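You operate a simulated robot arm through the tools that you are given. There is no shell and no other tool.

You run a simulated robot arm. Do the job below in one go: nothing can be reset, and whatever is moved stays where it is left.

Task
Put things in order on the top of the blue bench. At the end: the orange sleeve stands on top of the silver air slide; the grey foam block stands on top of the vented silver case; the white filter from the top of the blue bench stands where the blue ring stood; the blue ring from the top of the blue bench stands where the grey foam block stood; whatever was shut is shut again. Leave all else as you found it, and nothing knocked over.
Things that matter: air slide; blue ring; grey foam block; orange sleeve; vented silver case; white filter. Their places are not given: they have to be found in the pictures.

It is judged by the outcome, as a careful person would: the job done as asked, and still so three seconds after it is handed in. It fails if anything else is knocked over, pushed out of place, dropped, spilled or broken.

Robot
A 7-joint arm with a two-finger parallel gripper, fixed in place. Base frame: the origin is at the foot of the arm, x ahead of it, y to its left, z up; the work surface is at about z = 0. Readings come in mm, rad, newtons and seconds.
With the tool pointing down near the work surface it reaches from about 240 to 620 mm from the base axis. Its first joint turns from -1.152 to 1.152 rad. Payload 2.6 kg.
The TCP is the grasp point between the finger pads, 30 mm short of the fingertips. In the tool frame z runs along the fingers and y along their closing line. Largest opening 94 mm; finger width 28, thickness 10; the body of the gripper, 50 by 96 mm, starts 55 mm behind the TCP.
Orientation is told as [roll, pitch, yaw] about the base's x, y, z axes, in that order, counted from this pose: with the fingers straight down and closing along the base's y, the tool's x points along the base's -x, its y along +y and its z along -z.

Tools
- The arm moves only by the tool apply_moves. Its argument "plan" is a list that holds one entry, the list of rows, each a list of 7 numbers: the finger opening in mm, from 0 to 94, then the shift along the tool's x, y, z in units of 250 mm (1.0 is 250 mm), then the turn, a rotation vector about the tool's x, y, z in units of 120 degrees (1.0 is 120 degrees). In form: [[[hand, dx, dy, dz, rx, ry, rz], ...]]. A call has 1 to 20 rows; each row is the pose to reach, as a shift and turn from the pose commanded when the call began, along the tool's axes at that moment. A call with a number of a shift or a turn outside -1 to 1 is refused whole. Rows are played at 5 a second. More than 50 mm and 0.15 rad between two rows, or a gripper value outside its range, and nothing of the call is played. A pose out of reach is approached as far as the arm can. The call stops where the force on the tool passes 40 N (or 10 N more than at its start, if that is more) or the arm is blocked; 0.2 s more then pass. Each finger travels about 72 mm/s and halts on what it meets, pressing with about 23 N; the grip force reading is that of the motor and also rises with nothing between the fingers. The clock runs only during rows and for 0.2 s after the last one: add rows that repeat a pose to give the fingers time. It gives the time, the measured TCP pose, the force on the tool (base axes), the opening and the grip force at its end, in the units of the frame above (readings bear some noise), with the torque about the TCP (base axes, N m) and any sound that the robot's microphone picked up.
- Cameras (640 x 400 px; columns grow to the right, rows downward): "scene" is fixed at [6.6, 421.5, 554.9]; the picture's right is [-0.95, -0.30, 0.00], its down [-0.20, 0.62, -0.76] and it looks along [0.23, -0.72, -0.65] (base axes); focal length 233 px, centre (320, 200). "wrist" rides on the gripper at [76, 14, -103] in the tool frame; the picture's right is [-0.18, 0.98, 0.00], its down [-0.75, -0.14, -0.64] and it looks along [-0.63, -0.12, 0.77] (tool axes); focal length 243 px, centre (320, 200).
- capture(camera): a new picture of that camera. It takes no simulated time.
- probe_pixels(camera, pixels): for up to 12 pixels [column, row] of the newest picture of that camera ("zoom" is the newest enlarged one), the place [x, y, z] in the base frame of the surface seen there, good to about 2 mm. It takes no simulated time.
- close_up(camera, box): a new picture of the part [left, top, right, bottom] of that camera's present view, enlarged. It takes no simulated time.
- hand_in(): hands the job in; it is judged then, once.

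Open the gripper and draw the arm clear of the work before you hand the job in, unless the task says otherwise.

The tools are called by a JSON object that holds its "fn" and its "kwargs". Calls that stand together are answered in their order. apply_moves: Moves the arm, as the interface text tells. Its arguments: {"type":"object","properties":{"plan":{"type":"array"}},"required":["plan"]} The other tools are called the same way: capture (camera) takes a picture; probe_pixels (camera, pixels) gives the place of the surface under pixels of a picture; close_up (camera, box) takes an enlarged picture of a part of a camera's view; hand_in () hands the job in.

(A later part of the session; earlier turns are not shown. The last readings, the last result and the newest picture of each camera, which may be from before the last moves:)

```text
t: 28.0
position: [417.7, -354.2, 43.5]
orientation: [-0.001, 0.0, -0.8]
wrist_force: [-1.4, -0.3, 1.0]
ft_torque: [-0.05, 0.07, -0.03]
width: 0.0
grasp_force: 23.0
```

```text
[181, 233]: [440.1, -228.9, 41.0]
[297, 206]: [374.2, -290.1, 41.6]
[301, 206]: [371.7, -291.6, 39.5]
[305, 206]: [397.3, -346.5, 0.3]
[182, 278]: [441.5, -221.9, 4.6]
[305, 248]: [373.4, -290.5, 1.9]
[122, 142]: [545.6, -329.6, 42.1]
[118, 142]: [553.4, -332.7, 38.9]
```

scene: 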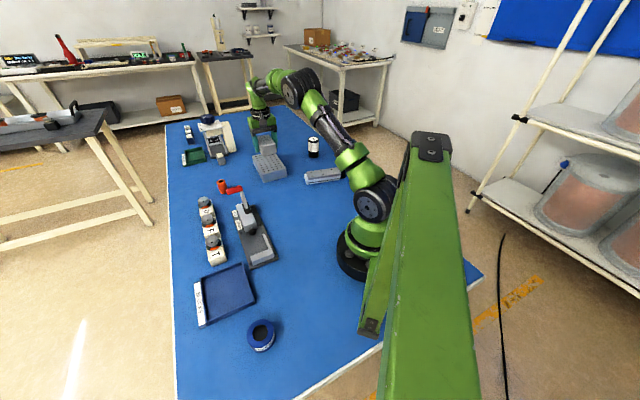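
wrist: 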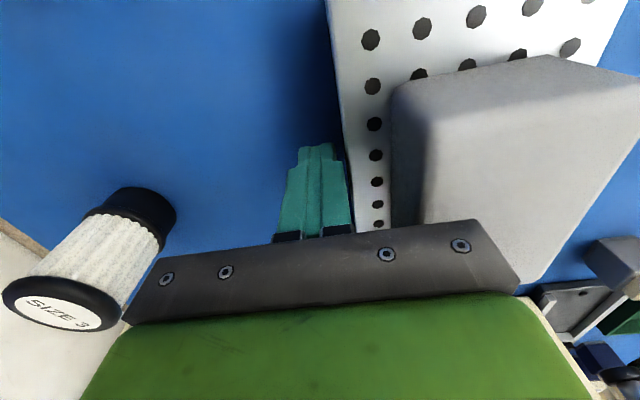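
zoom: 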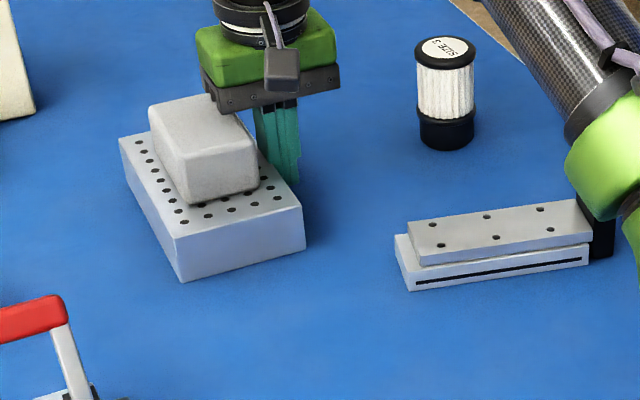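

The case corners now read (545.6,-329.6), (440,-229) and (374,-290), within about 1 mm of where they were originally. I'll back the fingers away from the case and rise, then probe the machine near (215,135) and the clamp so the next path stays clear.

{"fn": "apply_moves", "kwargs": {"plan": [[[0, 0, -0.01, 0, 0, 0, 0], [0, 0, -0.04, 0, 0, 0, 0], [0, 0, -0.09, 0, 0, 0, 0], [0, 0, -0.1, -0.06, 0, 0, 0], [0, 0, -0.1, -0.18, 0, 0, 0], [0, 0, -0.1, -0.32, 0, 0, 0], [0, 0, -0.1, -0.46, 0, 0, 0], [0, 0, -0.1, -0.6, 0, 0, 0], [0, 0, -0.1, -0.64, 0, 0, 0]]]}}

{"fn": "capture", "kwargs": {"camera": "scene"}}

{"fn": "close_up", "kwargs": {"camera": "scene", "box": [160, 100, 320, 200]}}

{"fn": "probe_pixels", "kwargs": {"camera": "scene", "pixels": [[208, 118], [212, 125], [228, 128], [230, 150], [222, 157], [210, 150], [234, 189], [228, 190], [220, 183], [242, 190], [222, 184], [206, 203]]}}

```text
t: 30.0
position: [398.1, -373.1, 205.9]
orientation: [0.0, -0.001, -0.8]
wrist_force: [0.3, -0.7, -0.2]
ft_torque: [-0.02, 0.0, 0.0]
width: 0.1
grasp_force: 23.0
```

```text
taken
```

scene: 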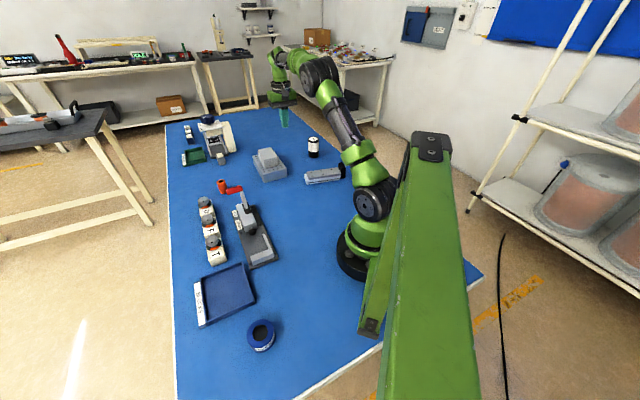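

```text
4.00 times, centred on (240, 150) of scene
```

zoom: 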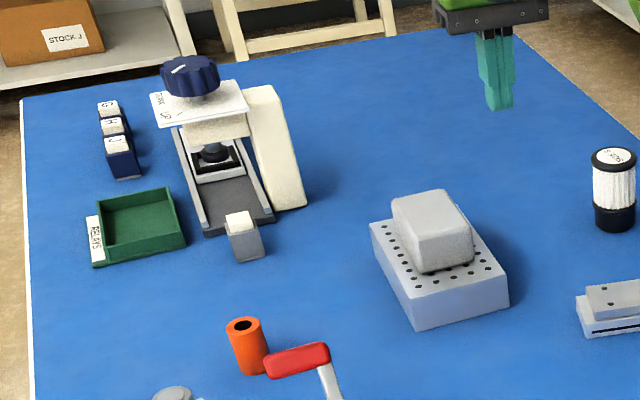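

```text
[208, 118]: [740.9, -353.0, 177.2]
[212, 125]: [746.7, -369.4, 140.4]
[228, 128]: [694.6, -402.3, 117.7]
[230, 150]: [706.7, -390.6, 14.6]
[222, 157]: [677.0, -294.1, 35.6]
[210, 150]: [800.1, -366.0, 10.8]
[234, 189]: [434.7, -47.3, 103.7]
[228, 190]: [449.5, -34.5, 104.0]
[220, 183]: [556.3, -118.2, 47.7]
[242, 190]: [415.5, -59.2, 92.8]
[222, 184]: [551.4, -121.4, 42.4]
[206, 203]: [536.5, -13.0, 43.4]
```

The machine stands beyond x≈677, well away. I'll probe the sleeve's rim in this zoom around (244,325).

{"fn": "probe_pixels", "kwargs": {"camera": "zoom", "pixels": [[229, 325], [260, 324], [244, 318], [245, 333], [236, 350], [260, 355], [248, 368], [250, 352], [265, 366], [300, 362], [328, 348]]}}

```text
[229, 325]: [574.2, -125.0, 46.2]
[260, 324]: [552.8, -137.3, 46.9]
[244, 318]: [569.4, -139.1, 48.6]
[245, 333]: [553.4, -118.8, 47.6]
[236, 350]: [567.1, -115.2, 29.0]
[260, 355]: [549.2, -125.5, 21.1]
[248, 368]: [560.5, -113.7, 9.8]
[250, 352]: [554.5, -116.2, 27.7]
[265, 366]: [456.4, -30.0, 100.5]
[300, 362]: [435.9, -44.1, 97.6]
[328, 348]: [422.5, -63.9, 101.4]
```

The sleeve's rim spans about (553–574, -119 to -139) at z≈46, so its centre is near (561.5,-130) and its diameter about 27 mm. I'll open to 70 mm and travel high toward it in two legs, turning the gripper to yaw -0.2 on the way.

{"fn": "apply_moves", "kwargs": {"plan": [[[20, 0.015, 0.072, 0, 0, 0, -0.036], [40, 0.03, 0.144, 0, 0, 0, -0.072], [60, 0.045, 0.215, 0, 0, 0, -0.107], [70, 0.06, 0.287, 0, 0, 0, -0.143], [70, 0.076, 0.359, 0, 0, 0, -0.179], [70, 0.091, 0.43, 0, 0, 0, -0.215], [70, 0.106, 0.502, 0, 0, 0, -0.25], [70, 0.121, 0.574, 0, 0, 0, -0.286], [70, 0.121, 0.574, 0, 0, 0, -0.286]]]}}

{"fn": "capture", "kwargs": {"camera": "wrist"}}

```text
t: 32.0
position: [481.4, -250.6, 205.4]
orientation: [-0.001, 0.001, -0.201]
wrist_force: [-0.7, 0.8, -0.4]
ft_torque: [-0.03, 0.02, 0.0]
width: 70.2
grasp_force: 0.1
```

```text
taken
```

wrist: 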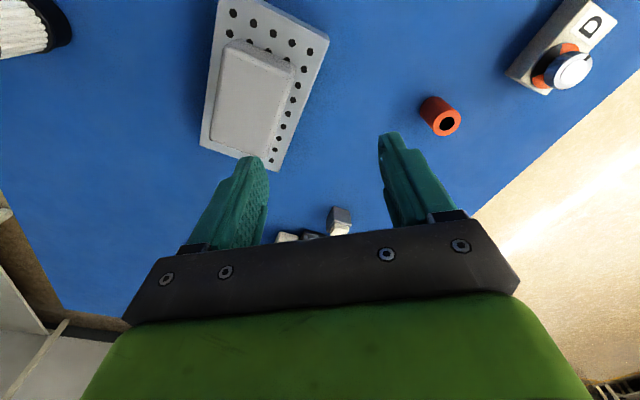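

The sleeve is visible at (440,117) to the right of the fingers, and the path there is clear. I'll move over it and come down to about z=140.

{"fn": "apply_moves", "kwargs": {"plan": [[[70, -0.03, 0.077, 0.0, 0, 0, 0], [70, -0.062, 0.153, 0.03, 0, 0, 0], [70, -0.093, 0.23, 0.07, 0, 0, 0], [70, -0.125, 0.306, 0.12, 0, 0, 0], [70, -0.156, 0.383, 0.17, 0, 0, 0], [70, -0.187, 0.46, 0.22, 0, 0, 0], [70, -0.218, 0.536, 0.26, 0, 0, 0], [70, -0.218, 0.536, 0.26, 0, 0, 0]]]}}

{"fn": "capture", "kwargs": {"camera": "wrist"}}

{"fn": "close_up", "kwargs": {"camera": "wrist", "box": [240, 40, 400, 140]}}

{"fn": "capture", "kwargs": {"camera": "scene"}}

```text
t: 33.8
position: [560.2, -129.8, 138.7]
orientation: [0.0, 0.0, -0.2]
wrist_force: [-0.3, 0.0, -0.4]
ft_torque: [0.02, -0.01, -0.02]
width: 70.1
grasp_force: 0.0
```

```text
taken
```

wrist: 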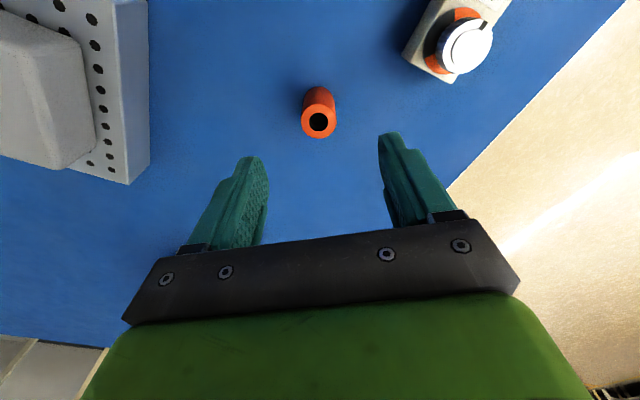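

```text
4.00 times, centred on (320, 90) of wrist
```

zoom: 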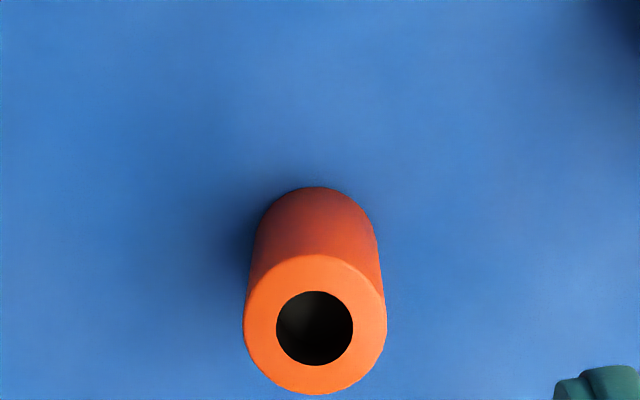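

```text
taken
```

scene: 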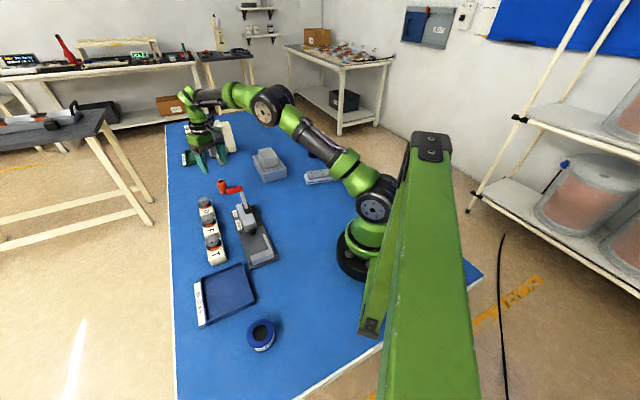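

The sleeve's top ring is clear in the zoom, centred near (315,325). I'll probe its rim points for the exact centre.

{"fn": "probe_pixels", "kwargs": {"camera": "zoom", "pixels": [[248, 322], [383, 322], [315, 262], [315, 388], [265, 285], [367, 285], [262, 365], [368, 365], [315, 200], [258, 240], [372, 240]]}}

```text
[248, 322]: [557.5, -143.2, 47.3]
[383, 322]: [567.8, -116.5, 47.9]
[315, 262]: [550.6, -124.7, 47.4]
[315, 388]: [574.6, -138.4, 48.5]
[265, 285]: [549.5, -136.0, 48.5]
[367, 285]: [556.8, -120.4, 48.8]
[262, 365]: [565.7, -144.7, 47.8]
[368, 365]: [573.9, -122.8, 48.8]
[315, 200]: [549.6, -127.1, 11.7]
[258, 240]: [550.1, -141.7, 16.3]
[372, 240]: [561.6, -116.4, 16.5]
```

The rim gives a centre of (562,-131), a diameter of about 28.5 mm and a height of 48 mm. I'll descend to TCP z≈38, leaving the fingertips about 8 mm off the bench, and close.

{"fn": "apply_moves", "kwargs": {"plan": [[[70, -0.0056, -0.0034, 0.06, 0, 0, 0], [70, -0.0056, -0.0034, 0.16, 0, 0, 0], [70, -0.0056, -0.0034, 0.26, 0, 0, 0], [70, -0.0056, -0.0034, 0.34, 0, 0, 0], [70, -0.0056, -0.0034, 0.39, 0, 0, 0], [70, -0.0056, -0.0034, 0.406, 0, 0, 0], [70, -0.0056, -0.0034, 0.406, 0, 0, 0], [55, -0.0056, -0.0034, 0.406, 0, 0, 0], [40, -0.0056, -0.0034, 0.406, 0, 0, 0], [32, -0.0056, -0.0034, 0.406, 0, 0, 0], [25, -0.0056, -0.0034, 0.406, 0, 0, 0], [10, -0.0056, -0.0034, 0.406, 0, 0, 0], [10, -0.0056, -0.0034, 0.406, 0, 0, 0], [10, -0.0056, -0.0034, 0.406, 0, 0, 0]]]}}

{"fn": "capture", "kwargs": {"camera": "wrist"}}

```text
t: 36.8
position: [561.7, -130.5, 38.8]
orientation: [0.001, 0.0, -0.201]
wrist_force: [-0.7, 0.3, 0.2]
ft_torque: [0.0, 0.01, 0.02]
width: 27.8
grasp_force: 23.3
```

```text
taken
```

wrist: 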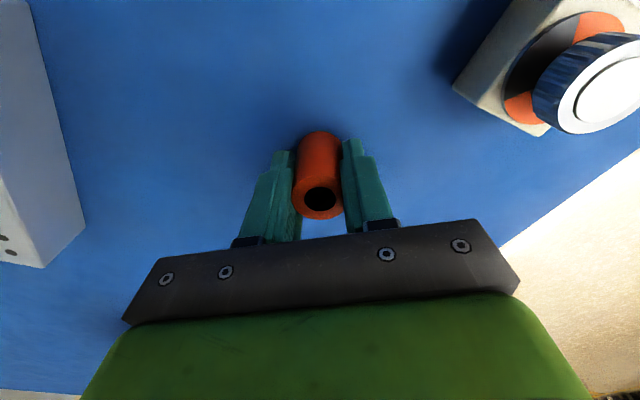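

The fingers stopped at 27.8 mm with 23.3 N, so the sleeve is between the pads. I'll lift slowly by 20 mm and check.

{"fn": "apply_moves", "kwargs": {"plan": [[[0, 0, 0, -0.006, 0, 0, 0], [0, 0, 0, -0.012, 0, 0, 0], [0, 0, 0, -0.022, 0, 0, 0], [0, 0, 0, -0.035, 0, 0, 0], [0, 0, 0, -0.05, 0, 0, 0], [0, 0, 0, -0.065, 0, 0, 0], [0, 0, 0, -0.08, 0, 0, 0]]]}}

{"fn": "capture", "kwargs": {"camera": "wrist"}}

```text
t: 38.4
position: [560.9, -131.2, 57.3]
orientation: [0.001, 0.001, -0.202]
wrist_force: [-0.3, 0.0, 0.3]
ft_torque: [-0.01, -0.01, -0.02]
width: 27.8
grasp_force: 22.8
```

```text
taken
```

wrist: 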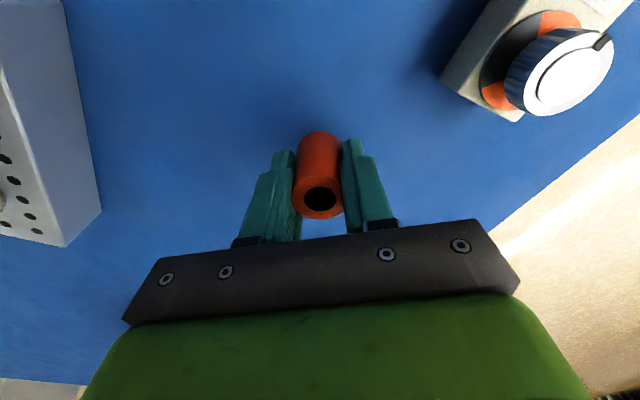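

The sleeve is held (27.8 mm after lifting). I'll raise it to about z=182 and carry it half way toward the slide, turning the gripper to yaw -1.01.

{"fn": "apply_moves", "kwargs": {"plan": [[[0, 0, 0, -0.08, 0, 0, 0], [0, 0, 0, -0.18, 0, 0, 0], [0, 0, 0, -0.28, 0, 0, 0], [0, 0, 0, -0.38, 0, 0, 0], [0, 0, 0, -0.46, 0, 0, 0], [0, 0.03, -0.027, -0.5, 0, 0, 0.02], [0, 0.09, -0.08, -0.5, 0, 0, 0.06], [0, 0.16, -0.141, -0.5, 0, 0, 0.11], [0, 0.23, -0.203, -0.5, 0, 0, 0.16], [0, 0.3, -0.265, -0.5, 0, 0, 0.21], [0, 0.37, -0.327, -0.5, 0, 0, 0.26], [0, 0.44, -0.389, -0.5, 0, 0, 0.31], [0, 0.51, -0.45, -0.5, 0, 0, 0.36], [0, 0.573, -0.506, -0.5, 0, 0, 0.389], [0, 0.573, -0.506, -0.5, 0, 0, 0.389]]]}}

{"fn": "capture", "kwargs": {"camera": "wrist"}}

{"fn": "capture", "kwargs": {"camera": "scene"}}

```text
t: 41.6
position: [396.9, -225.7, 184.6]
orientation: [0.001, -0.002, -1.018]
wrist_force: [-0.3, 0.3, -0.3]
ft_torque: [-0.02, -0.04, 0.04]
width: 28.0
grasp_force: 23.1
```

```text
taken
```

wrist: 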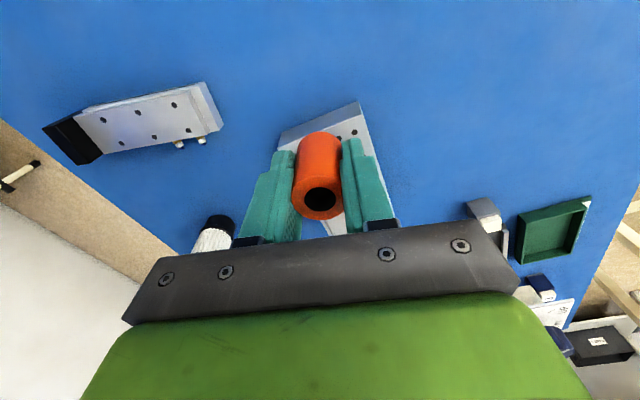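

```text
taken
```

scene: 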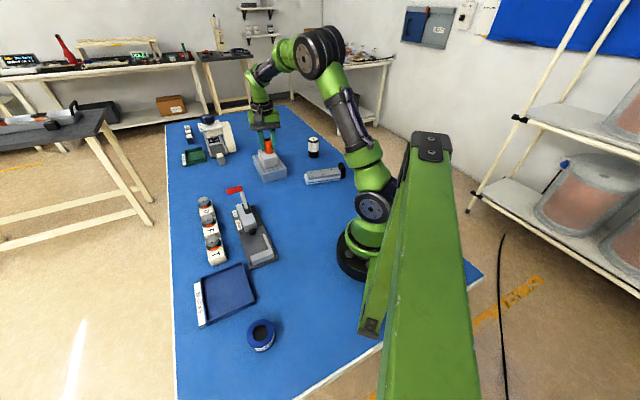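

The sleeve is held and the slide is visible at upper left. I'll take a close-up of the slide to fix its plate edges before moving over it.

{"fn": "close_up", "kwargs": {"camera": "wrist", "box": [40, 65, 240, 190]}}

{"fn": "probe_pixels", "kwargs": {"camera": "zoom", "pixels": [[125, 165], [300, 105], [475, 70], [525, 205], [380, 240], [210, 280], [200, 180], [320, 138], [430, 110], [465, 210], [360, 230], [250, 255]]}}

```text
3.20 times, centred on (140, 128) of wrist
```

zoom: 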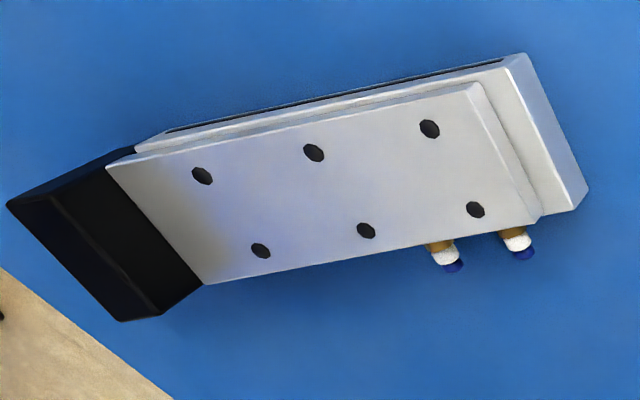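

```text
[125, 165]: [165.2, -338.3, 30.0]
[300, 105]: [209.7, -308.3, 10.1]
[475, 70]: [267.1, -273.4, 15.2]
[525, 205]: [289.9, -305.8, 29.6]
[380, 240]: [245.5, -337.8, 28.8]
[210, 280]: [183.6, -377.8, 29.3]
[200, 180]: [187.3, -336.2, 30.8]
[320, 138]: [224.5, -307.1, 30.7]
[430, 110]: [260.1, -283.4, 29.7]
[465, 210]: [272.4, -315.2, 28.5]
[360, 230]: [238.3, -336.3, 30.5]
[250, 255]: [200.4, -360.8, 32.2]
```

The plate's top is at z≈30 with its centre near (229,-324) between the middle pair of holes. I'll move over that point and come down to about z=120.

{"fn": "apply_moves", "kwargs": {"plan": [[[0, 0.002, -0.05, 0, 0, 0, 0], [0, 0.004, -0.15, 0, 0, 0, 0], [0, 0.006, -0.25, 0, 0, 0, 0], [0, 0.008, -0.35, 0, 0, 0, 0], [0, 0.01, -0.45, 0.02, 0, 0, 0], [0, 0.012, -0.55, 0.06, 0, 0, 0], [0, 0.014, -0.65, 0.12, 0, 0, 0], [0, 0.016, -0.735, 0.18, 0, 0, 0], [0, 0.016, -0.775, 0.24, 0, 0, 0], [0, 0.016, -0.775, 0.26, 0, 0, 0], [0, 0.016, -0.775, 0.26, 0, 0, 0]]]}}

{"fn": "capture", "kwargs": {"camera": "wrist"}}

{"fn": "close_up", "kwargs": {"camera": "scene", "box": [250, 120, 410, 220]}}

```text
t: 44.0
position: [230.5, -326.0, 117.1]
orientation: [-0.001, 0.001, -1.017]
wrist_force: [0.0, -0.4, -0.7]
ft_torque: [-0.04, 0.01, 0.0]
width: 27.9
grasp_force: 22.5
```

```text
taken
```

wrist: 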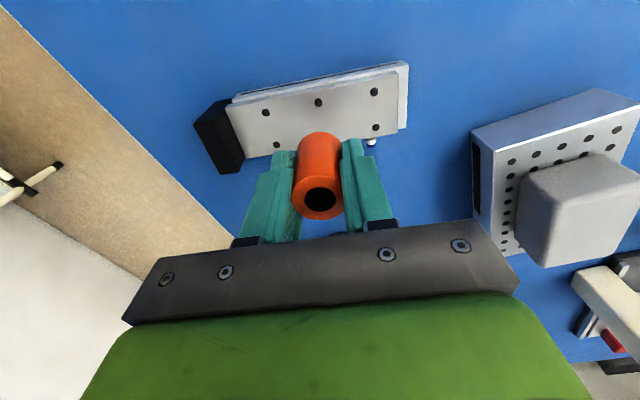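

```text
4.00 times, centred on (330, 170) of scene
```

zoom: 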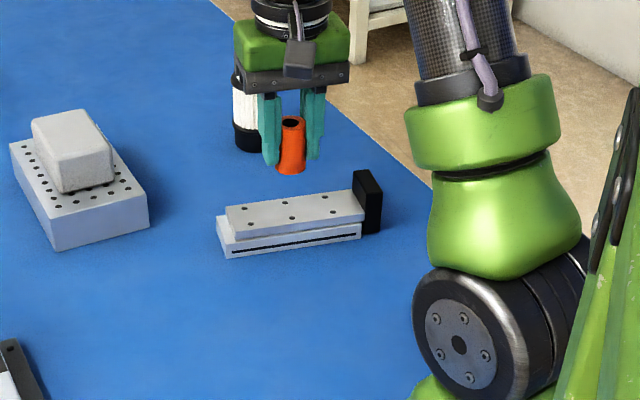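

The sleeve hangs over the plate, about 3 mm off the plate's centreline. I'll correct that and lower by 47 mm to just above the surface.

{"fn": "apply_moves", "kwargs": {"plan": [[[0, 0.006, 0, 0.03, 0, 0, 0], [0, 0.012, 0, 0.08, 0, 0, 0], [0, 0.012, 0, 0.125, 0, 0, 0], [0, 0.012, 0, 0.155, 0, 0, 0], [0, 0.012, 0, 0.175, 0, 0, 0], [0, 0.012, 0, 0.186, 0, 0, 0], [0, 0.012, 0, 0.186, 0, 0, 0]]]}}

{"fn": "close_up", "kwargs": {"camera": "scene", "box": [270, 130, 366, 190]}}

{"fn": "capture", "kwargs": {"camera": "wrist"}}

```text
t: 45.6
position: [228.4, -322.0, 69.9]
orientation: [0.001, -0.002, -1.016]
wrist_force: [-0.6, -0.1, 0.3]
ft_torque: [0.0, 0.02, -0.01]
width: 28.2
grasp_force: 22.8
```

```text
6.67 times, centred on (318, 160) of scene
```

zoom: 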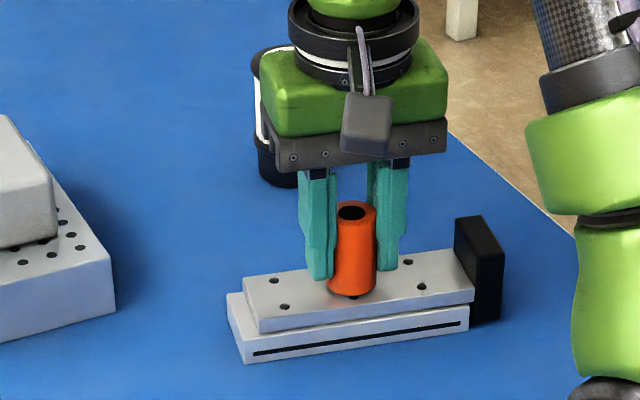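

```text
taken
```

wrist: 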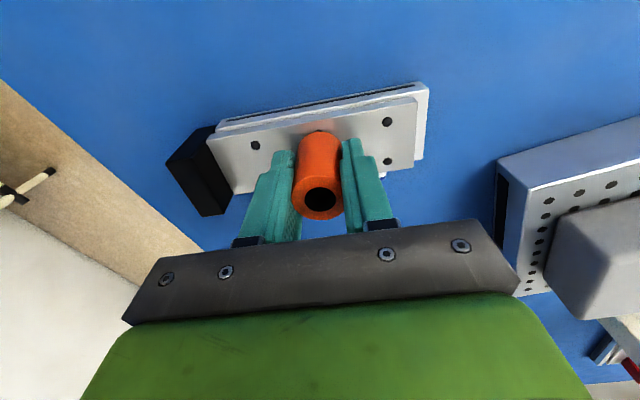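

The sleeve's foot is right at the plate. I'll creep down about 1 mm at a time until the force shows contact.

{"fn": "apply_moves", "kwargs": {"plan": [[[0, 0, 0, 0.002, 0, 0, 0], [0, 0, 0, 0.004, 0, 0, 0], [0, 0, 0, 0.004, 0, 0, 0]]]}}

```text
t: 46.4
position: [229.2, -323.3, 69.0]
orientation: [0.0, 0.001, -1.017]
wrist_force: [-0.3, -0.8, -0.3]
ft_torque: [-0.03, -0.01, -0.02]
width: 28.0
grasp_force: 23.0
```

No contact force yet at TCP z≈69.0. I'll creep another millimetre.

{"fn": "apply_moves", "kwargs": {"plan": [[[0, 0, 0, 0.002, 0, 0, 0], [0, 0, 0, 0.004, 0, 0, 0], [0, 0, 0, 0.004, 0, 0, 0]]]}}

```text
t: 47.2
position: [229.0, -322.5, 69.1]
orientation: [0.0, -0.001, -1.016]
wrist_force: [0.8, 1.4, 0.1]
ft_torque: [-0.01, 0.02, 0.01]
width: 27.7
grasp_force: 22.8
```

Still almost no force. Another 0.75 mm.

{"fn": "apply_moves", "kwargs": {"plan": [[[0, 0, 0, 0.0015, 0, 0, 0], [0, 0, 0, 0.003, 0, 0, 0], [0, 0, 0, 0.003, 0, 0, 0]]]}}

{"fn": "close_up", "kwargs": {"camera": "scene", "box": [290, 140, 354, 180]}}

```text
t: 48.0
position: [228.3, -321.8, 67.6]
orientation: [-0.001, 0.001, -1.015]
wrist_force: [-1.3, 2.0, 6.0]
ft_torque: [0.09, 0.03, -0.02]
width: 28.0
grasp_force: 23.1
```

```text
10.00 times, centred on (322, 160) of scene
```

zoom: 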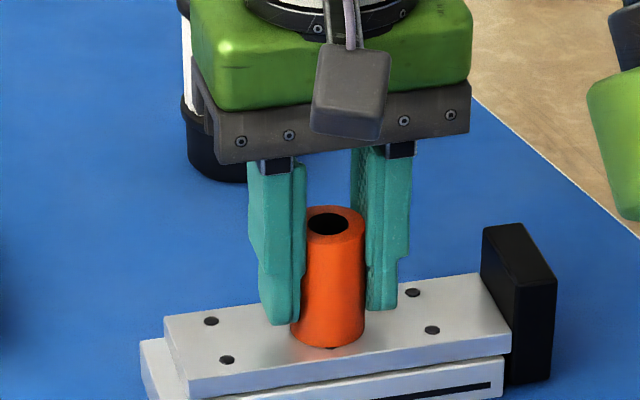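

Contact is made at 6 N, with the fingertips about 7 mm above the plate. I'll ease up slightly and open gradually to 55 mm.

{"fn": "apply_moves", "kwargs": {"plan": [[[27, 0, 0, -0.001, 0, 0, 0], [30, 0, 0, -0.001, 0, 0, 0], [34, 0, 0, -0.001, 0, 0, 0], [40, 0, 0, -0.001, 0, 0, 0], [48, 0, 0, -0.001, 0, 0, 0], [55, 0, 0, -0.001, 0, 0, 0], [55, 0, 0, -0.001, 0, 0, 0]]]}}

{"fn": "close_up", "kwargs": {"camera": "scene", "box": [270, 130, 366, 190]}}

{"fn": "capture", "kwargs": {"camera": "wrist"}}

```text
t: 49.6
position: [229.7, -321.9, 67.5]
orientation: [0.0, 0.001, -1.015]
wrist_force: [0.2, 0.6, -0.7]
ft_torque: [0.01, 0.02, 0.01]
width: 55.1
grasp_force: 0.1
```

```text
6.67 times, centred on (318, 160) of scene
```

zoom: 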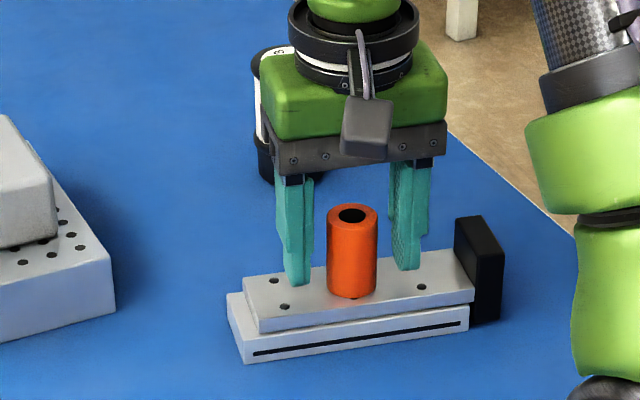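

```text
taken
```

wrist: 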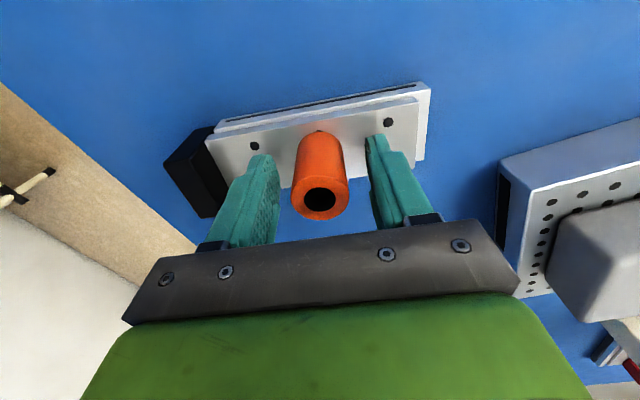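

The sleeve stands upright on the slide, and the slide has not moved. I'll rise straight up 150 mm, then swing toward the middle of the bench on the way to the blue ring, unwinding the yaw.

{"fn": "apply_moves", "kwargs": {"plan": [[[55, 0, 0, -0.06, 0, 0, 0], [55, 0, 0, -0.18, 0, 0, 0], [60, 0, 0, -0.32, 0, 0, 0], [70, 0, 0, -0.46, 0, 0, 0], [80, 0, 0, -0.6, 0, 0, 0], [90, 0.058, 0.07, -0.62, 0, 0, -0.035], [94, 0.116, 0.14, -0.62, 0, 0, -0.069], [94, 0.174, 0.21, -0.62, 0, 0, -0.104], [94, 0.232, 0.28, -0.62, 0, 0, -0.139], [94, 0.29, 0.35, -0.62, 0, 0, -0.173], [94, 0.348, 0.42, -0.62, 0, 0, -0.208], [94, 0.406, 0.49, -0.62, 0, 0, -0.243], [94, 0.464, 0.56, -0.62, 0, 0, -0.277], [94, 0.522, 0.63, -0.62, 0, 0, -0.312], [94, 0.58, 0.7, -0.62, 0, 0, -0.346], [94, 0.638, 0.77, -0.62, 0, 0, -0.381], [94, 0.696, 0.84, -0.62, 0, 0, -0.416], [94, 0.754, 0.911, -0.62, 0, 0, -0.45], [94, 0.812, 0.981, -0.62, 0, 0, -0.485], [94, 0.812, 0.981, -0.62, 0, 0, -0.485]]]}}

{"fn": "capture", "kwargs": {"camera": "wrist"}}

{"fn": "capture", "kwargs": {"camera": "scene"}}

```text
t: 53.8
position: [329.6, -18.9, 223.7]
orientation: [0.0, 0.001, 0.002]
wrist_force: [-0.1, 0.0, 0.2]
ft_torque: [-0.01, 0.03, 0.02]
width: 94.0
grasp_force: 0.0
```

```text
taken
```

wrist: 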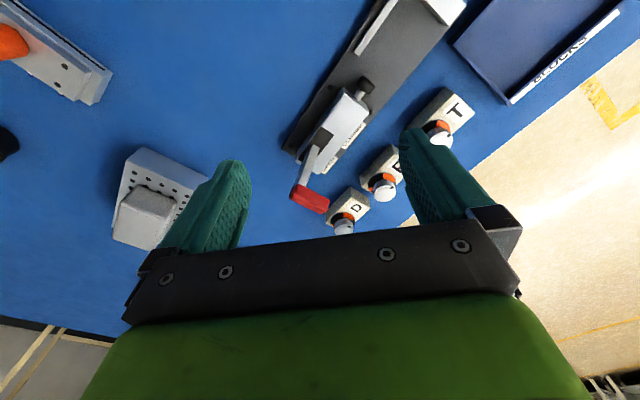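

```text
taken
```

scene: 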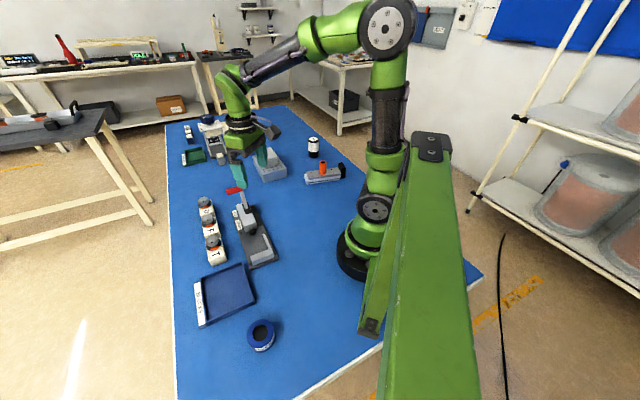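

Now I'll zoom the scene camera on the ring and tray to fix the ring's centre and clearances.

{"fn": "close_up", "kwargs": {"camera": "scene", "box": [190, 260, 318, 340]}}

{"fn": "close_up", "kwargs": {"camera": "scene", "box": [220, 300, 316, 360]}}

{"fn": "probe_pixels", "kwargs": {"camera": "zoom", "pixels": [[200, 225], [365, 225], [275, 150], [280, 290], [220, 170], [345, 165], [285, 350], [200, 280], [365, 280], [240, 200], [320, 200], [280, 210]]}}

```text
5.00 times, centred on (254, 300) of scene
```

zoom: 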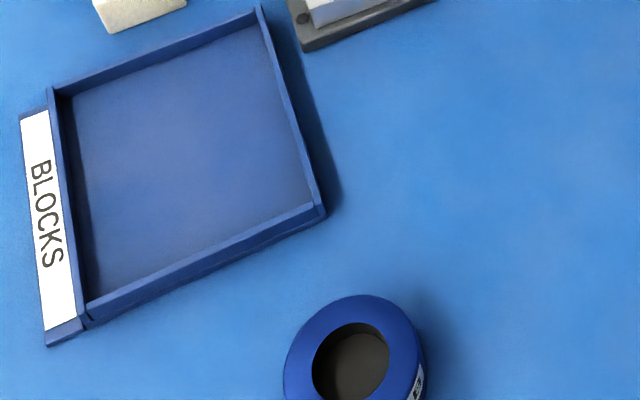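

```text
6.67 times, centred on (268, 330) of scene
```

zoom: 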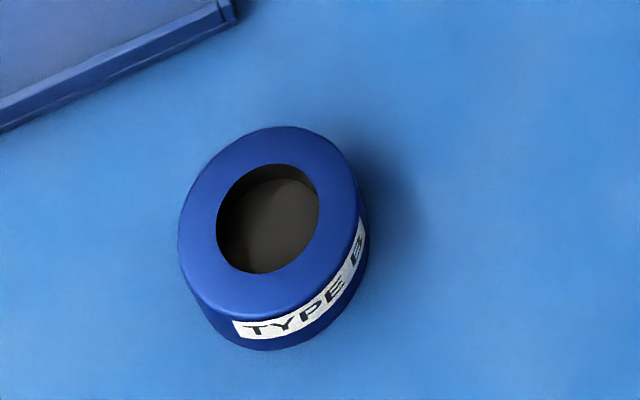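

```text
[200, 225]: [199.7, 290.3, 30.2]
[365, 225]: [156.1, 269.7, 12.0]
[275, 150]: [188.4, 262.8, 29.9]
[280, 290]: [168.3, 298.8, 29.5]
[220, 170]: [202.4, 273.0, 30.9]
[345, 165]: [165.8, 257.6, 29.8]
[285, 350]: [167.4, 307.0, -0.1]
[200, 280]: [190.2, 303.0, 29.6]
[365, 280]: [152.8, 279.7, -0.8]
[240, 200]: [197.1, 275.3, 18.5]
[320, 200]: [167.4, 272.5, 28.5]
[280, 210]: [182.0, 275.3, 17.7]
```

I'll probe the outline of the ring's top face to get its centre and diameter.

{"fn": "probe_pixels", "kwargs": {"camera": "zoom", "pixels": [[183, 240], [352, 195], [278, 130], [258, 310], [205, 180], [330, 155], [215, 297], [335, 260], [222, 215], [316, 215], [268, 168], [268, 270]]}}

```text
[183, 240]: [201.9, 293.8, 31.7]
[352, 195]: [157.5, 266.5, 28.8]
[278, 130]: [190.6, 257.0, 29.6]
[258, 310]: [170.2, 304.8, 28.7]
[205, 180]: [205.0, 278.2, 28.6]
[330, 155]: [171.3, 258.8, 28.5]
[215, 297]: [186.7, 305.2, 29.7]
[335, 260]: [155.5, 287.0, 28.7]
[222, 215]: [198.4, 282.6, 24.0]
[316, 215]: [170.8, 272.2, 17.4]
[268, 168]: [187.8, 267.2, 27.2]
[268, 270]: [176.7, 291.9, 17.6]
```

The ring's top is centred at (180,281.5) at z≈30 with a diameter of about 54 mm; the tray corner is about 58 mm from its centre toward (+x,-y). With yaw 0 the fingers straddle the ring along y, clear of the tray, so I'll head there in two legs.

{"fn": "apply_moves", "kwargs": {"plan": [[[94, 0.043, 0.086, 0, 0, 0, 0], [94, 0.085, 0.171, 0, 0, 0, 0], [94, 0.128, 0.257, 0, 0, 0, 0], [94, 0.171, 0.343, 0, 0, 0, 0], [94, 0.214, 0.428, 0, 0, 0, 0], [94, 0.256, 0.514, 0, 0, 0, 0], [94, 0.299, 0.6, 0, 0, 0, 0], [94, 0.299, 0.6, 0, 0, 0, 0]]]}}

{"fn": "capture", "kwargs": {"camera": "wrist"}}

{"fn": "capture", "kwargs": {"camera": "scene"}}

```text
t: 55.6
position: [256.6, 128.4, 224.7]
orientation: [0.0, 0.001, 0.0]
wrist_force: [0.0, -0.9, 0.2]
ft_torque: [0.01, 0.02, -0.01]
width: 94.1
grasp_force: 0.0
```

```text
taken
```

wrist: 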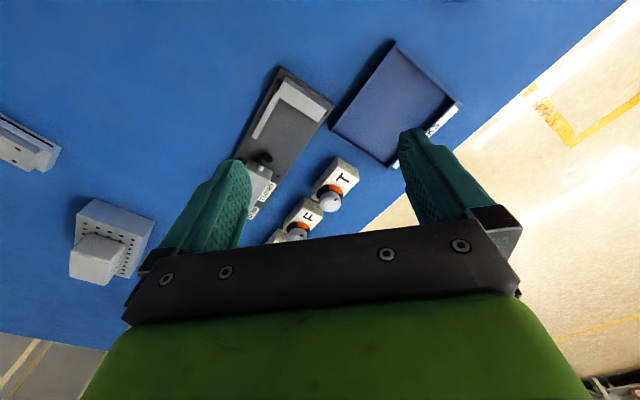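

```text
taken
```

scene: 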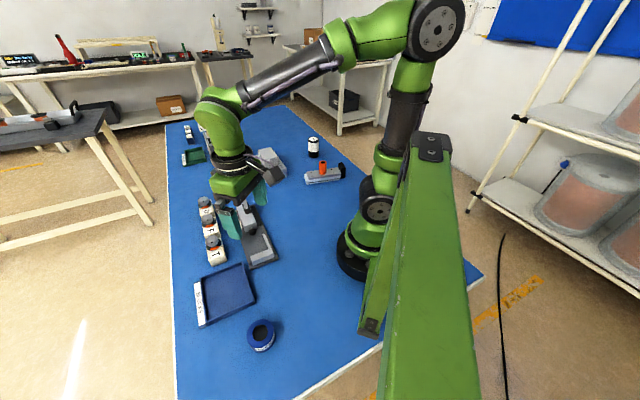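

The path is clear. Second leg to above the ring, ending at about z=150.

{"fn": "apply_moves", "kwargs": {"plan": [[[94, 0.044, 0.087, 0, 0, 0, 0], [94, 0.087, 0.175, 0, 0, 0, 0], [94, 0.131, 0.262, 0, 0, 0, 0], [94, 0.175, 0.35, 0, 0, 0, 0], [94, 0.219, 0.437, 0.04, 0, 0, 0], [94, 0.262, 0.525, 0.12, 0, 0, 0], [94, 0.306, 0.612, 0.22, 0, 0, 0], [94, 0.306, 0.612, 0.3, 0, 0, 0], [94, 0.306, 0.612, 0.3, 0, 0, 0]]]}}

{"fn": "capture", "kwargs": {"camera": "wrist"}}

{"fn": "capture", "kwargs": {"camera": "scene"}}

```text
t: 57.6
position: [179.3, 282.9, 148.0]
orientation: [0.001, -0.001, 0.0]
wrist_force: [0.0, 0.7, 0.2]
ft_torque: [-0.01, 0.02, 0.0]
width: 94.0
grasp_force: 0.1
```

```text
taken
```

wrist: 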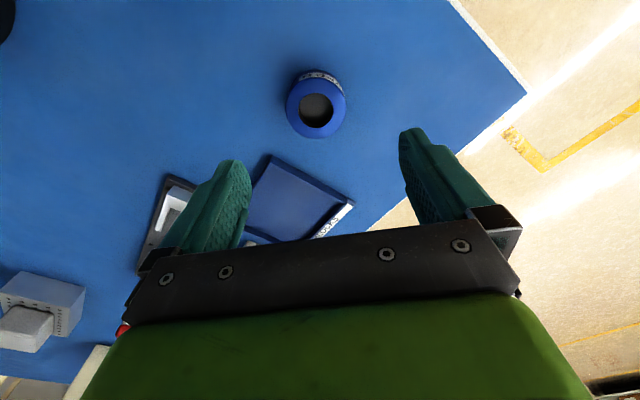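

```text
taken
```

scene: 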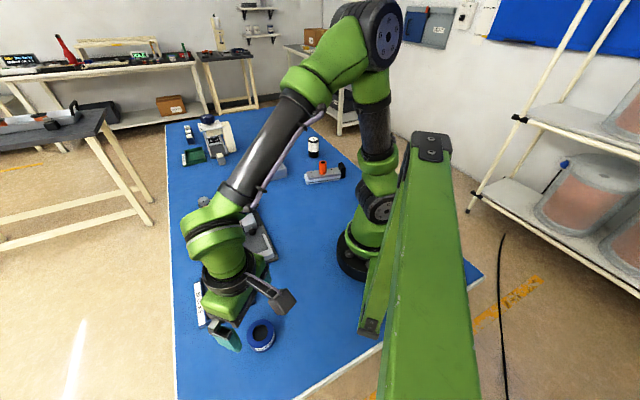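

The ring shows at (317,108) between the open fingers. I'll close up and probe its rim to refine the centre.

{"fn": "close_up", "kwargs": {"camera": "wrist", "box": [256, 60, 384, 140]}}

{"fn": "probe_pixels", "kwargs": {"camera": "zoom", "pixels": [[155, 230], [435, 220], [295, 110], [300, 375], [190, 150], [400, 140], [195, 325], [405, 315], [225, 90], [375, 80], [300, 60]]}}

```text
5.00 times, centred on (320, 100) of wrist
```

zoom: 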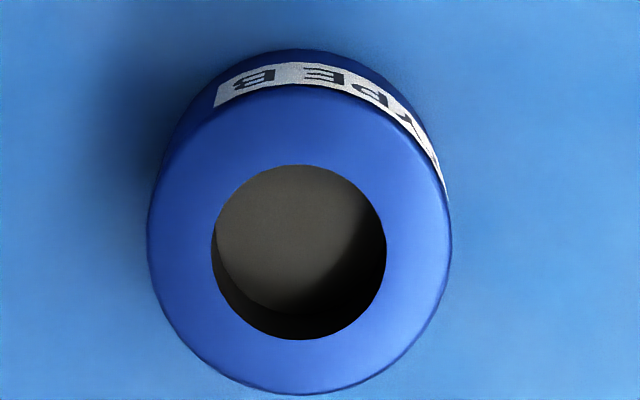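

```text
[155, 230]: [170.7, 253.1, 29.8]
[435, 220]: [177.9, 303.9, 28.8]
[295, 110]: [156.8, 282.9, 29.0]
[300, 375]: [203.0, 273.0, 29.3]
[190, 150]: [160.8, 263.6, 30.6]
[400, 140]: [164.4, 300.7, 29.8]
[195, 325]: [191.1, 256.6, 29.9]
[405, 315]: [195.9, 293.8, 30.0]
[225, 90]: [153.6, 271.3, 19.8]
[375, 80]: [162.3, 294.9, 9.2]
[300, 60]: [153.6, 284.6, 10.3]
```

The rim gives a centre of about (179.5,280) and a diameter of 55 mm. I'll check the tray's nearest corner at about (270,156) before going down.

{"fn": "probe_pixels", "kwargs": {"camera": "wrist", "pixels": [[269, 157], [273, 160], [265, 163], [290, 165], [310, 177], [275, 150]]}}

```text
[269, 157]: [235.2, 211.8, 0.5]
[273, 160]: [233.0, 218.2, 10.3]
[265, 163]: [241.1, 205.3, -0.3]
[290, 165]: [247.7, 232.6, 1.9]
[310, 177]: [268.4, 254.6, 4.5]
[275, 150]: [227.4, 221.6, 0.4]
```

The tray corner is at about (233,217), so the fingers at x≈180 stay 35 mm or more clear. I'll descend to TCP z≈32 and close.

{"fn": "apply_moves", "kwargs": {"plan": [[[84, 0, -0.004, 0.08, 0, 0, 0], [84, 0, -0.008, 0.2, 0, 0, 0], [84, 0, -0.008, 0.32, 0, 0, 0], [84, 0, -0.008, 0.41, 0, 0, 0], [84, 0, -0.008, 0.45, 0, 0, 0], [84, 0, -0.008, 0.464, 0, 0, 0], [84, 0, -0.008, 0.464, 0, 0, 0], [75, 0, -0.008, 0.464, 0, 0, 0], [66, 0, -0.008, 0.464, 0, 0, 0], [60, 0, -0.008, 0.464, 0, 0, 0], [55, 0, -0.008, 0.464, 0, 0, 0], [40, 0, -0.008, 0.464, 0, 0, 0], [20, 0, -0.008, 0.464, 0, 0, 0], [0, 0, -0.008, 0.464, 0, 0, 0], [0, 0, -0.008, 0.464, 0, 0, 0]]]}}

{"fn": "capture", "kwargs": {"camera": "wrist"}}

{"fn": "close_up", "kwargs": {"camera": "scene", "box": [190, 270, 318, 350]}}

```text
t: 60.8
position: [178.3, 280.5, 31.9]
orientation: [-0.001, 0.001, -0.001]
wrist_force: [0.0, -0.3, 0.7]
ft_torque: [0.03, -0.02, 0.02]
width: 55.5
grasp_force: 23.0
```

```text
taken
```

wrist: 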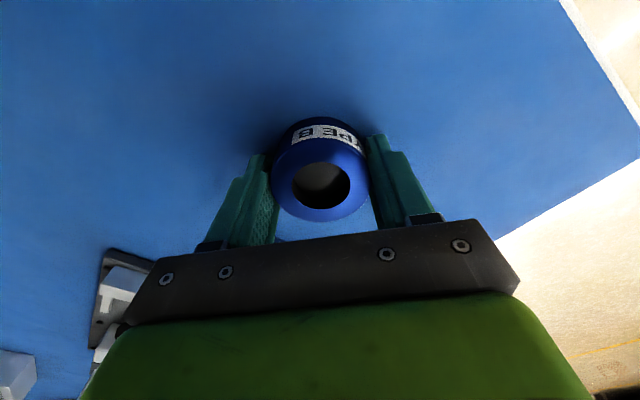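

```text
5.00 times, centred on (254, 310) of scene
```

zoom: 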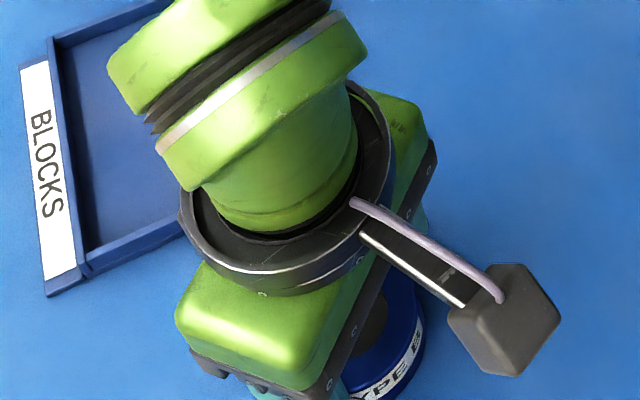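

The fingers stopped on the ring at 55.5 mm with 23 N. I'll lift slowly by 20 mm to check the hold.

{"fn": "apply_moves", "kwargs": {"plan": [[[0, 0, 0, -0.006, 0, 0, 0], [0, 0, 0, -0.012, 0, 0, 0], [0, 0, 0, -0.022, 0, 0, 0], [0, 0, 0, -0.035, 0, 0, 0], [0, 0, 0, -0.05, 0, 0, 0], [0, 0, 0, -0.065, 0, 0, 0], [0, 0, 0, -0.08, 0, 0, 0]]]}}

{"fn": "capture", "kwargs": {"camera": "wrist"}}

```text
t: 62.4
position: [177.1, 280.6, 52.7]
orientation: [0.001, -0.001, 0.0]
wrist_force: [-0.3, 0.4, -1.8]
ft_torque: [0.03, -0.01, -0.01]
width: 55.3
grasp_force: 23.1
```

```text
taken
```

wrist: 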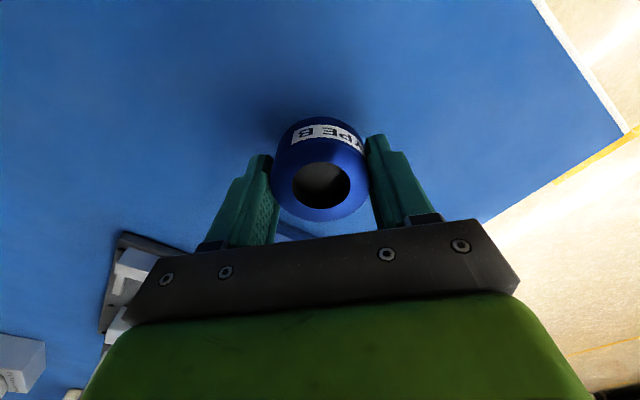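

The ring is held (55.3 mm, about 1.8 N of weight). I'll raise it to about z=190 and carry it out around the base toward the middle of the bench.

{"fn": "apply_moves", "kwargs": {"plan": [[[0, 0, 0, -0.06, 0, 0, 0], [0, 0, 0, -0.16, 0, 0, 0], [0, 0, 0, -0.28, 0, 0, 0], [0, 0, 0, -0.4, 0, 0, 0], [0, 0, 0, -0.5, 0, 0, 0], [0, -0.02, -0.03, -0.55, 0, 0, 0], [0, -0.07, -0.103, -0.55, 0, 0, 0], [0, -0.13, -0.192, -0.55, 0, 0, 0], [0, -0.19, -0.28, -0.55, 0, 0, 0], [0, -0.25, -0.369, -0.55, 0, 0, 0], [0, -0.31, -0.457, -0.55, 0, 0, 0], [0, -0.37, -0.546, -0.55, 0, 0, 0], [0, -0.43, -0.634, -0.55, 0, 0, 0], [0, -0.488, -0.72, -0.55, 0, 0, 0], [0, -0.488, -0.72, -0.55, 0, 0, 0]]]}}

{"fn": "capture", "kwargs": {"camera": "scene"}}

```text
t: 65.6
position: [302.2, 99.2, 191.4]
orientation: [-0.001, 0.0, 0.001]
wrist_force: [-0.4, -0.3, -1.3]
ft_torque: [0.03, -0.04, 0.01]
width: 55.1
grasp_force: 23.0
```

```text
taken
```

scene: 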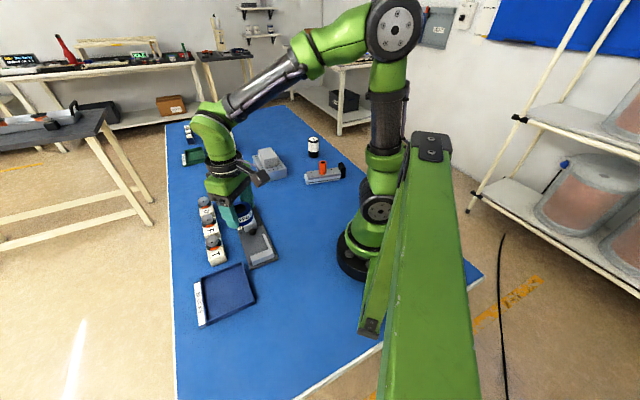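

The ring is still held. Next leg: over to the foam block's old place at (278,-129), coming down to about z=110.

{"fn": "apply_moves", "kwargs": {"plan": [[[0, 0.004, -0.04, 0, 0, 0, 0], [0, 0.012, -0.12, 0, 0, 0, 0], [0, 0.022, -0.21, 0, 0, 0, 0], [0, 0.032, -0.3, 0, 0, 0, 0], [0, 0.042, -0.39, 0, 0, 0, 0], [0, 0.051, -0.48, 0, 0, 0, 0], [0, 0.061, -0.57, 0, 0, 0, 0], [0, 0.07, -0.66, 0, 0, 0, 0], [0, 0.08, -0.75, 0.02, 0, 0, 0], [0, 0.089, -0.84, 0.08, 0, 0, 0], [0, 0.097, -0.913, 0.16, 0, 0, 0], [0, 0.097, -0.913, 0.25, 0, 0, 0], [0, 0.097, -0.913, 0.32, 0, 0, 0], [0, 0.097, -0.913, 0.32, 0, 0, 0]]]}}

{"fn": "capture", "kwargs": {"camera": "wrist"}}

{"fn": "close_up", "kwargs": {"camera": "scene", "box": [230, 130, 358, 210]}}

```text
t: 68.6
position: [276.9, -127.7, 109.3]
orientation: [-0.001, 0.0, 0.001]
wrist_force: [0.7, 0.1, -0.8]
ft_torque: [0.02, 0.0, -0.01]
width: 54.9
grasp_force: 23.2
```

```text
taken
```

wrist: 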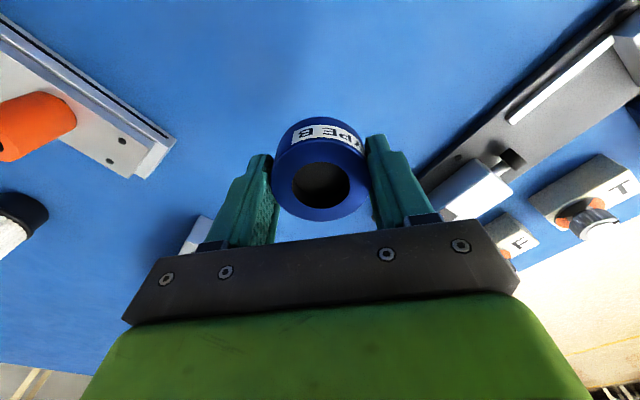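

```text
5.00 times, centred on (294, 170) of scene
```

zoom: 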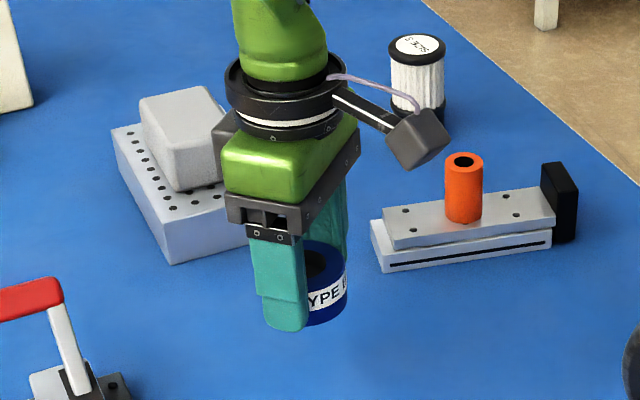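

I'll probe the held ring's rim to see how its centre sits relative to the TCP.

{"fn": "probe_pixels", "kwargs": {"camera": "wrist", "pixels": [[277, 175], [365, 172], [320, 217], [318, 142], [290, 205], [352, 204], [290, 152], [350, 150]]}}

```text
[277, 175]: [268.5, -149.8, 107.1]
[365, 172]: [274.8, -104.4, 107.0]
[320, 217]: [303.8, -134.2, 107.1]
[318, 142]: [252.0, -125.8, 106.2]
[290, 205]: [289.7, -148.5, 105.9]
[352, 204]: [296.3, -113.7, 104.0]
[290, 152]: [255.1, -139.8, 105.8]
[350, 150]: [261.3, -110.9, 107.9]
```

The ring's centre is at about (278,-128.5), right over the foam block's old centre, and its underside is about 77 mm up. I'll lower it 75 mm in slowing steps.

{"fn": "apply_moves", "kwargs": {"plan": [[[0, 0, 0.0, 0.04, 0, 0, 0], [0, 0, 0, 0.11, 0, 0, 0], [0, 0, 0, 0.18, 0, 0, 0], [0, 0, 0, 0.24, 0, 0, 0], [0, 0, 0, 0.28, 0, 0, 0], [0, 0, 0, 0.297, 0, 0, 0], [0, 0, 0, 0.302, 0, 0, 0], [0, 0, 0, 0.302, 0, 0, 0]]]}}

{"fn": "close_up", "kwargs": {"camera": "scene", "box": [250, 165, 346, 225]}}

```text
t: 70.4
position: [276.0, -128.5, 34.7]
orientation: [0.0, 0.0, -0.001]
wrist_force: [0.3, 0.2, -1.3]
ft_torque: [0.03, -0.03, -0.01]
width: 55.0
grasp_force: 23.4
```

```text
6.67 times, centred on (298, 195) of scene
```

zoom: 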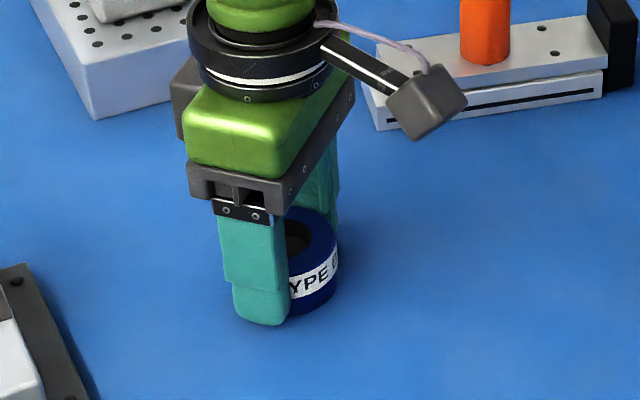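

The weight still shows (-1.3 N), so the ring is not down yet. I'll creep down 1 mm and then another half.

{"fn": "apply_moves", "kwargs": {"plan": [[[0, 0, 0, 0.002, 0, 0, 0], [0, 0, 0, 0.004, 0, 0, 0], [0, 0, 0, 0.006, 0, 0, 0], [0, 0, 0, 0.006, 0, 0, 0]]]}}

```text
t: 71.4
position: [275.9, -128.1, 34.2]
orientation: [0.001, -0.001, -0.001]
wrist_force: [-9.6, 6.7, 34.7]
ft_torque: [0.18, 0.03, 0.04]
width: 55.0
grasp_force: 22.6
```

Firm contact at 34.7 N. I'll ease up about 1.2 mm to unload it, then open gradually.

{"fn": "apply_moves", "kwargs": {"plan": [[[0, 0, 0, -0.003, 0, 0, 0], [0, 0, 0, -0.004, 0, 0, 0], [0, 0, 0, -0.004, 0, 0, 0]]]}}

```text
t: 72.2
position: [275.3, -127.7, 32.8]
orientation: [0.0, 0.0, 0.0]
wrist_force: [1.1, 0.9, 2.4]
ft_torque: [0.08, -0.19, -0.02]
width: 54.9
grasp_force: 22.9
```

The load is down to 2.4 N with the ring resting on the bench. Now I'll open gradually to 76 mm.

{"fn": "apply_moves", "kwargs": {"plan": [[[55, 0, 0, 0, 0, 0, 0], [58, 0, 0, 0, 0, 0, 0], [62, 0, 0, 0, 0, 0, 0], [68, 0, 0, 0, 0, 0, 0], [76, 0, 0, 0, 0, 0, 0], [76, 0, 0, 0, 0, 0, 0]]]}}

{"fn": "capture", "kwargs": {"camera": "wrist"}}

{"fn": "close_up", "kwargs": {"camera": "scene", "box": [250, 165, 346, 225]}}

```text
t: 73.6
position: [275.9, -128.3, 34.5]
orientation: [0.001, -0.001, 0.001]
wrist_force: [0.0, 0.7, 0.1]
ft_torque: [-0.04, 0.01, 0.02]
width: 76.2
grasp_force: 0.0
```

```text
taken
```

wrist: 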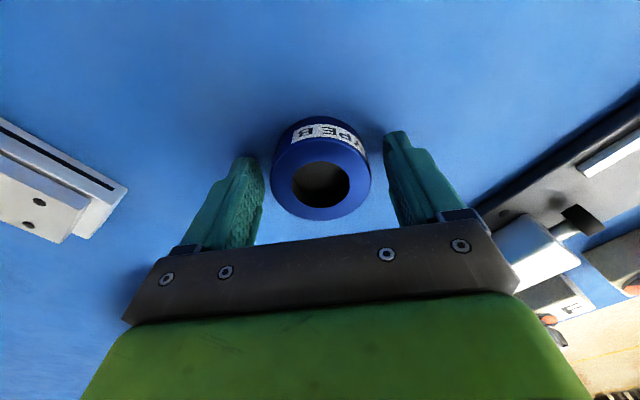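

```text
6.67 times, centred on (298, 195) of scene
```

zoom: 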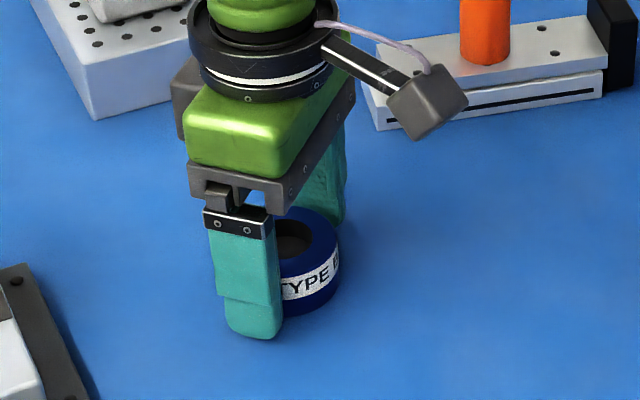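

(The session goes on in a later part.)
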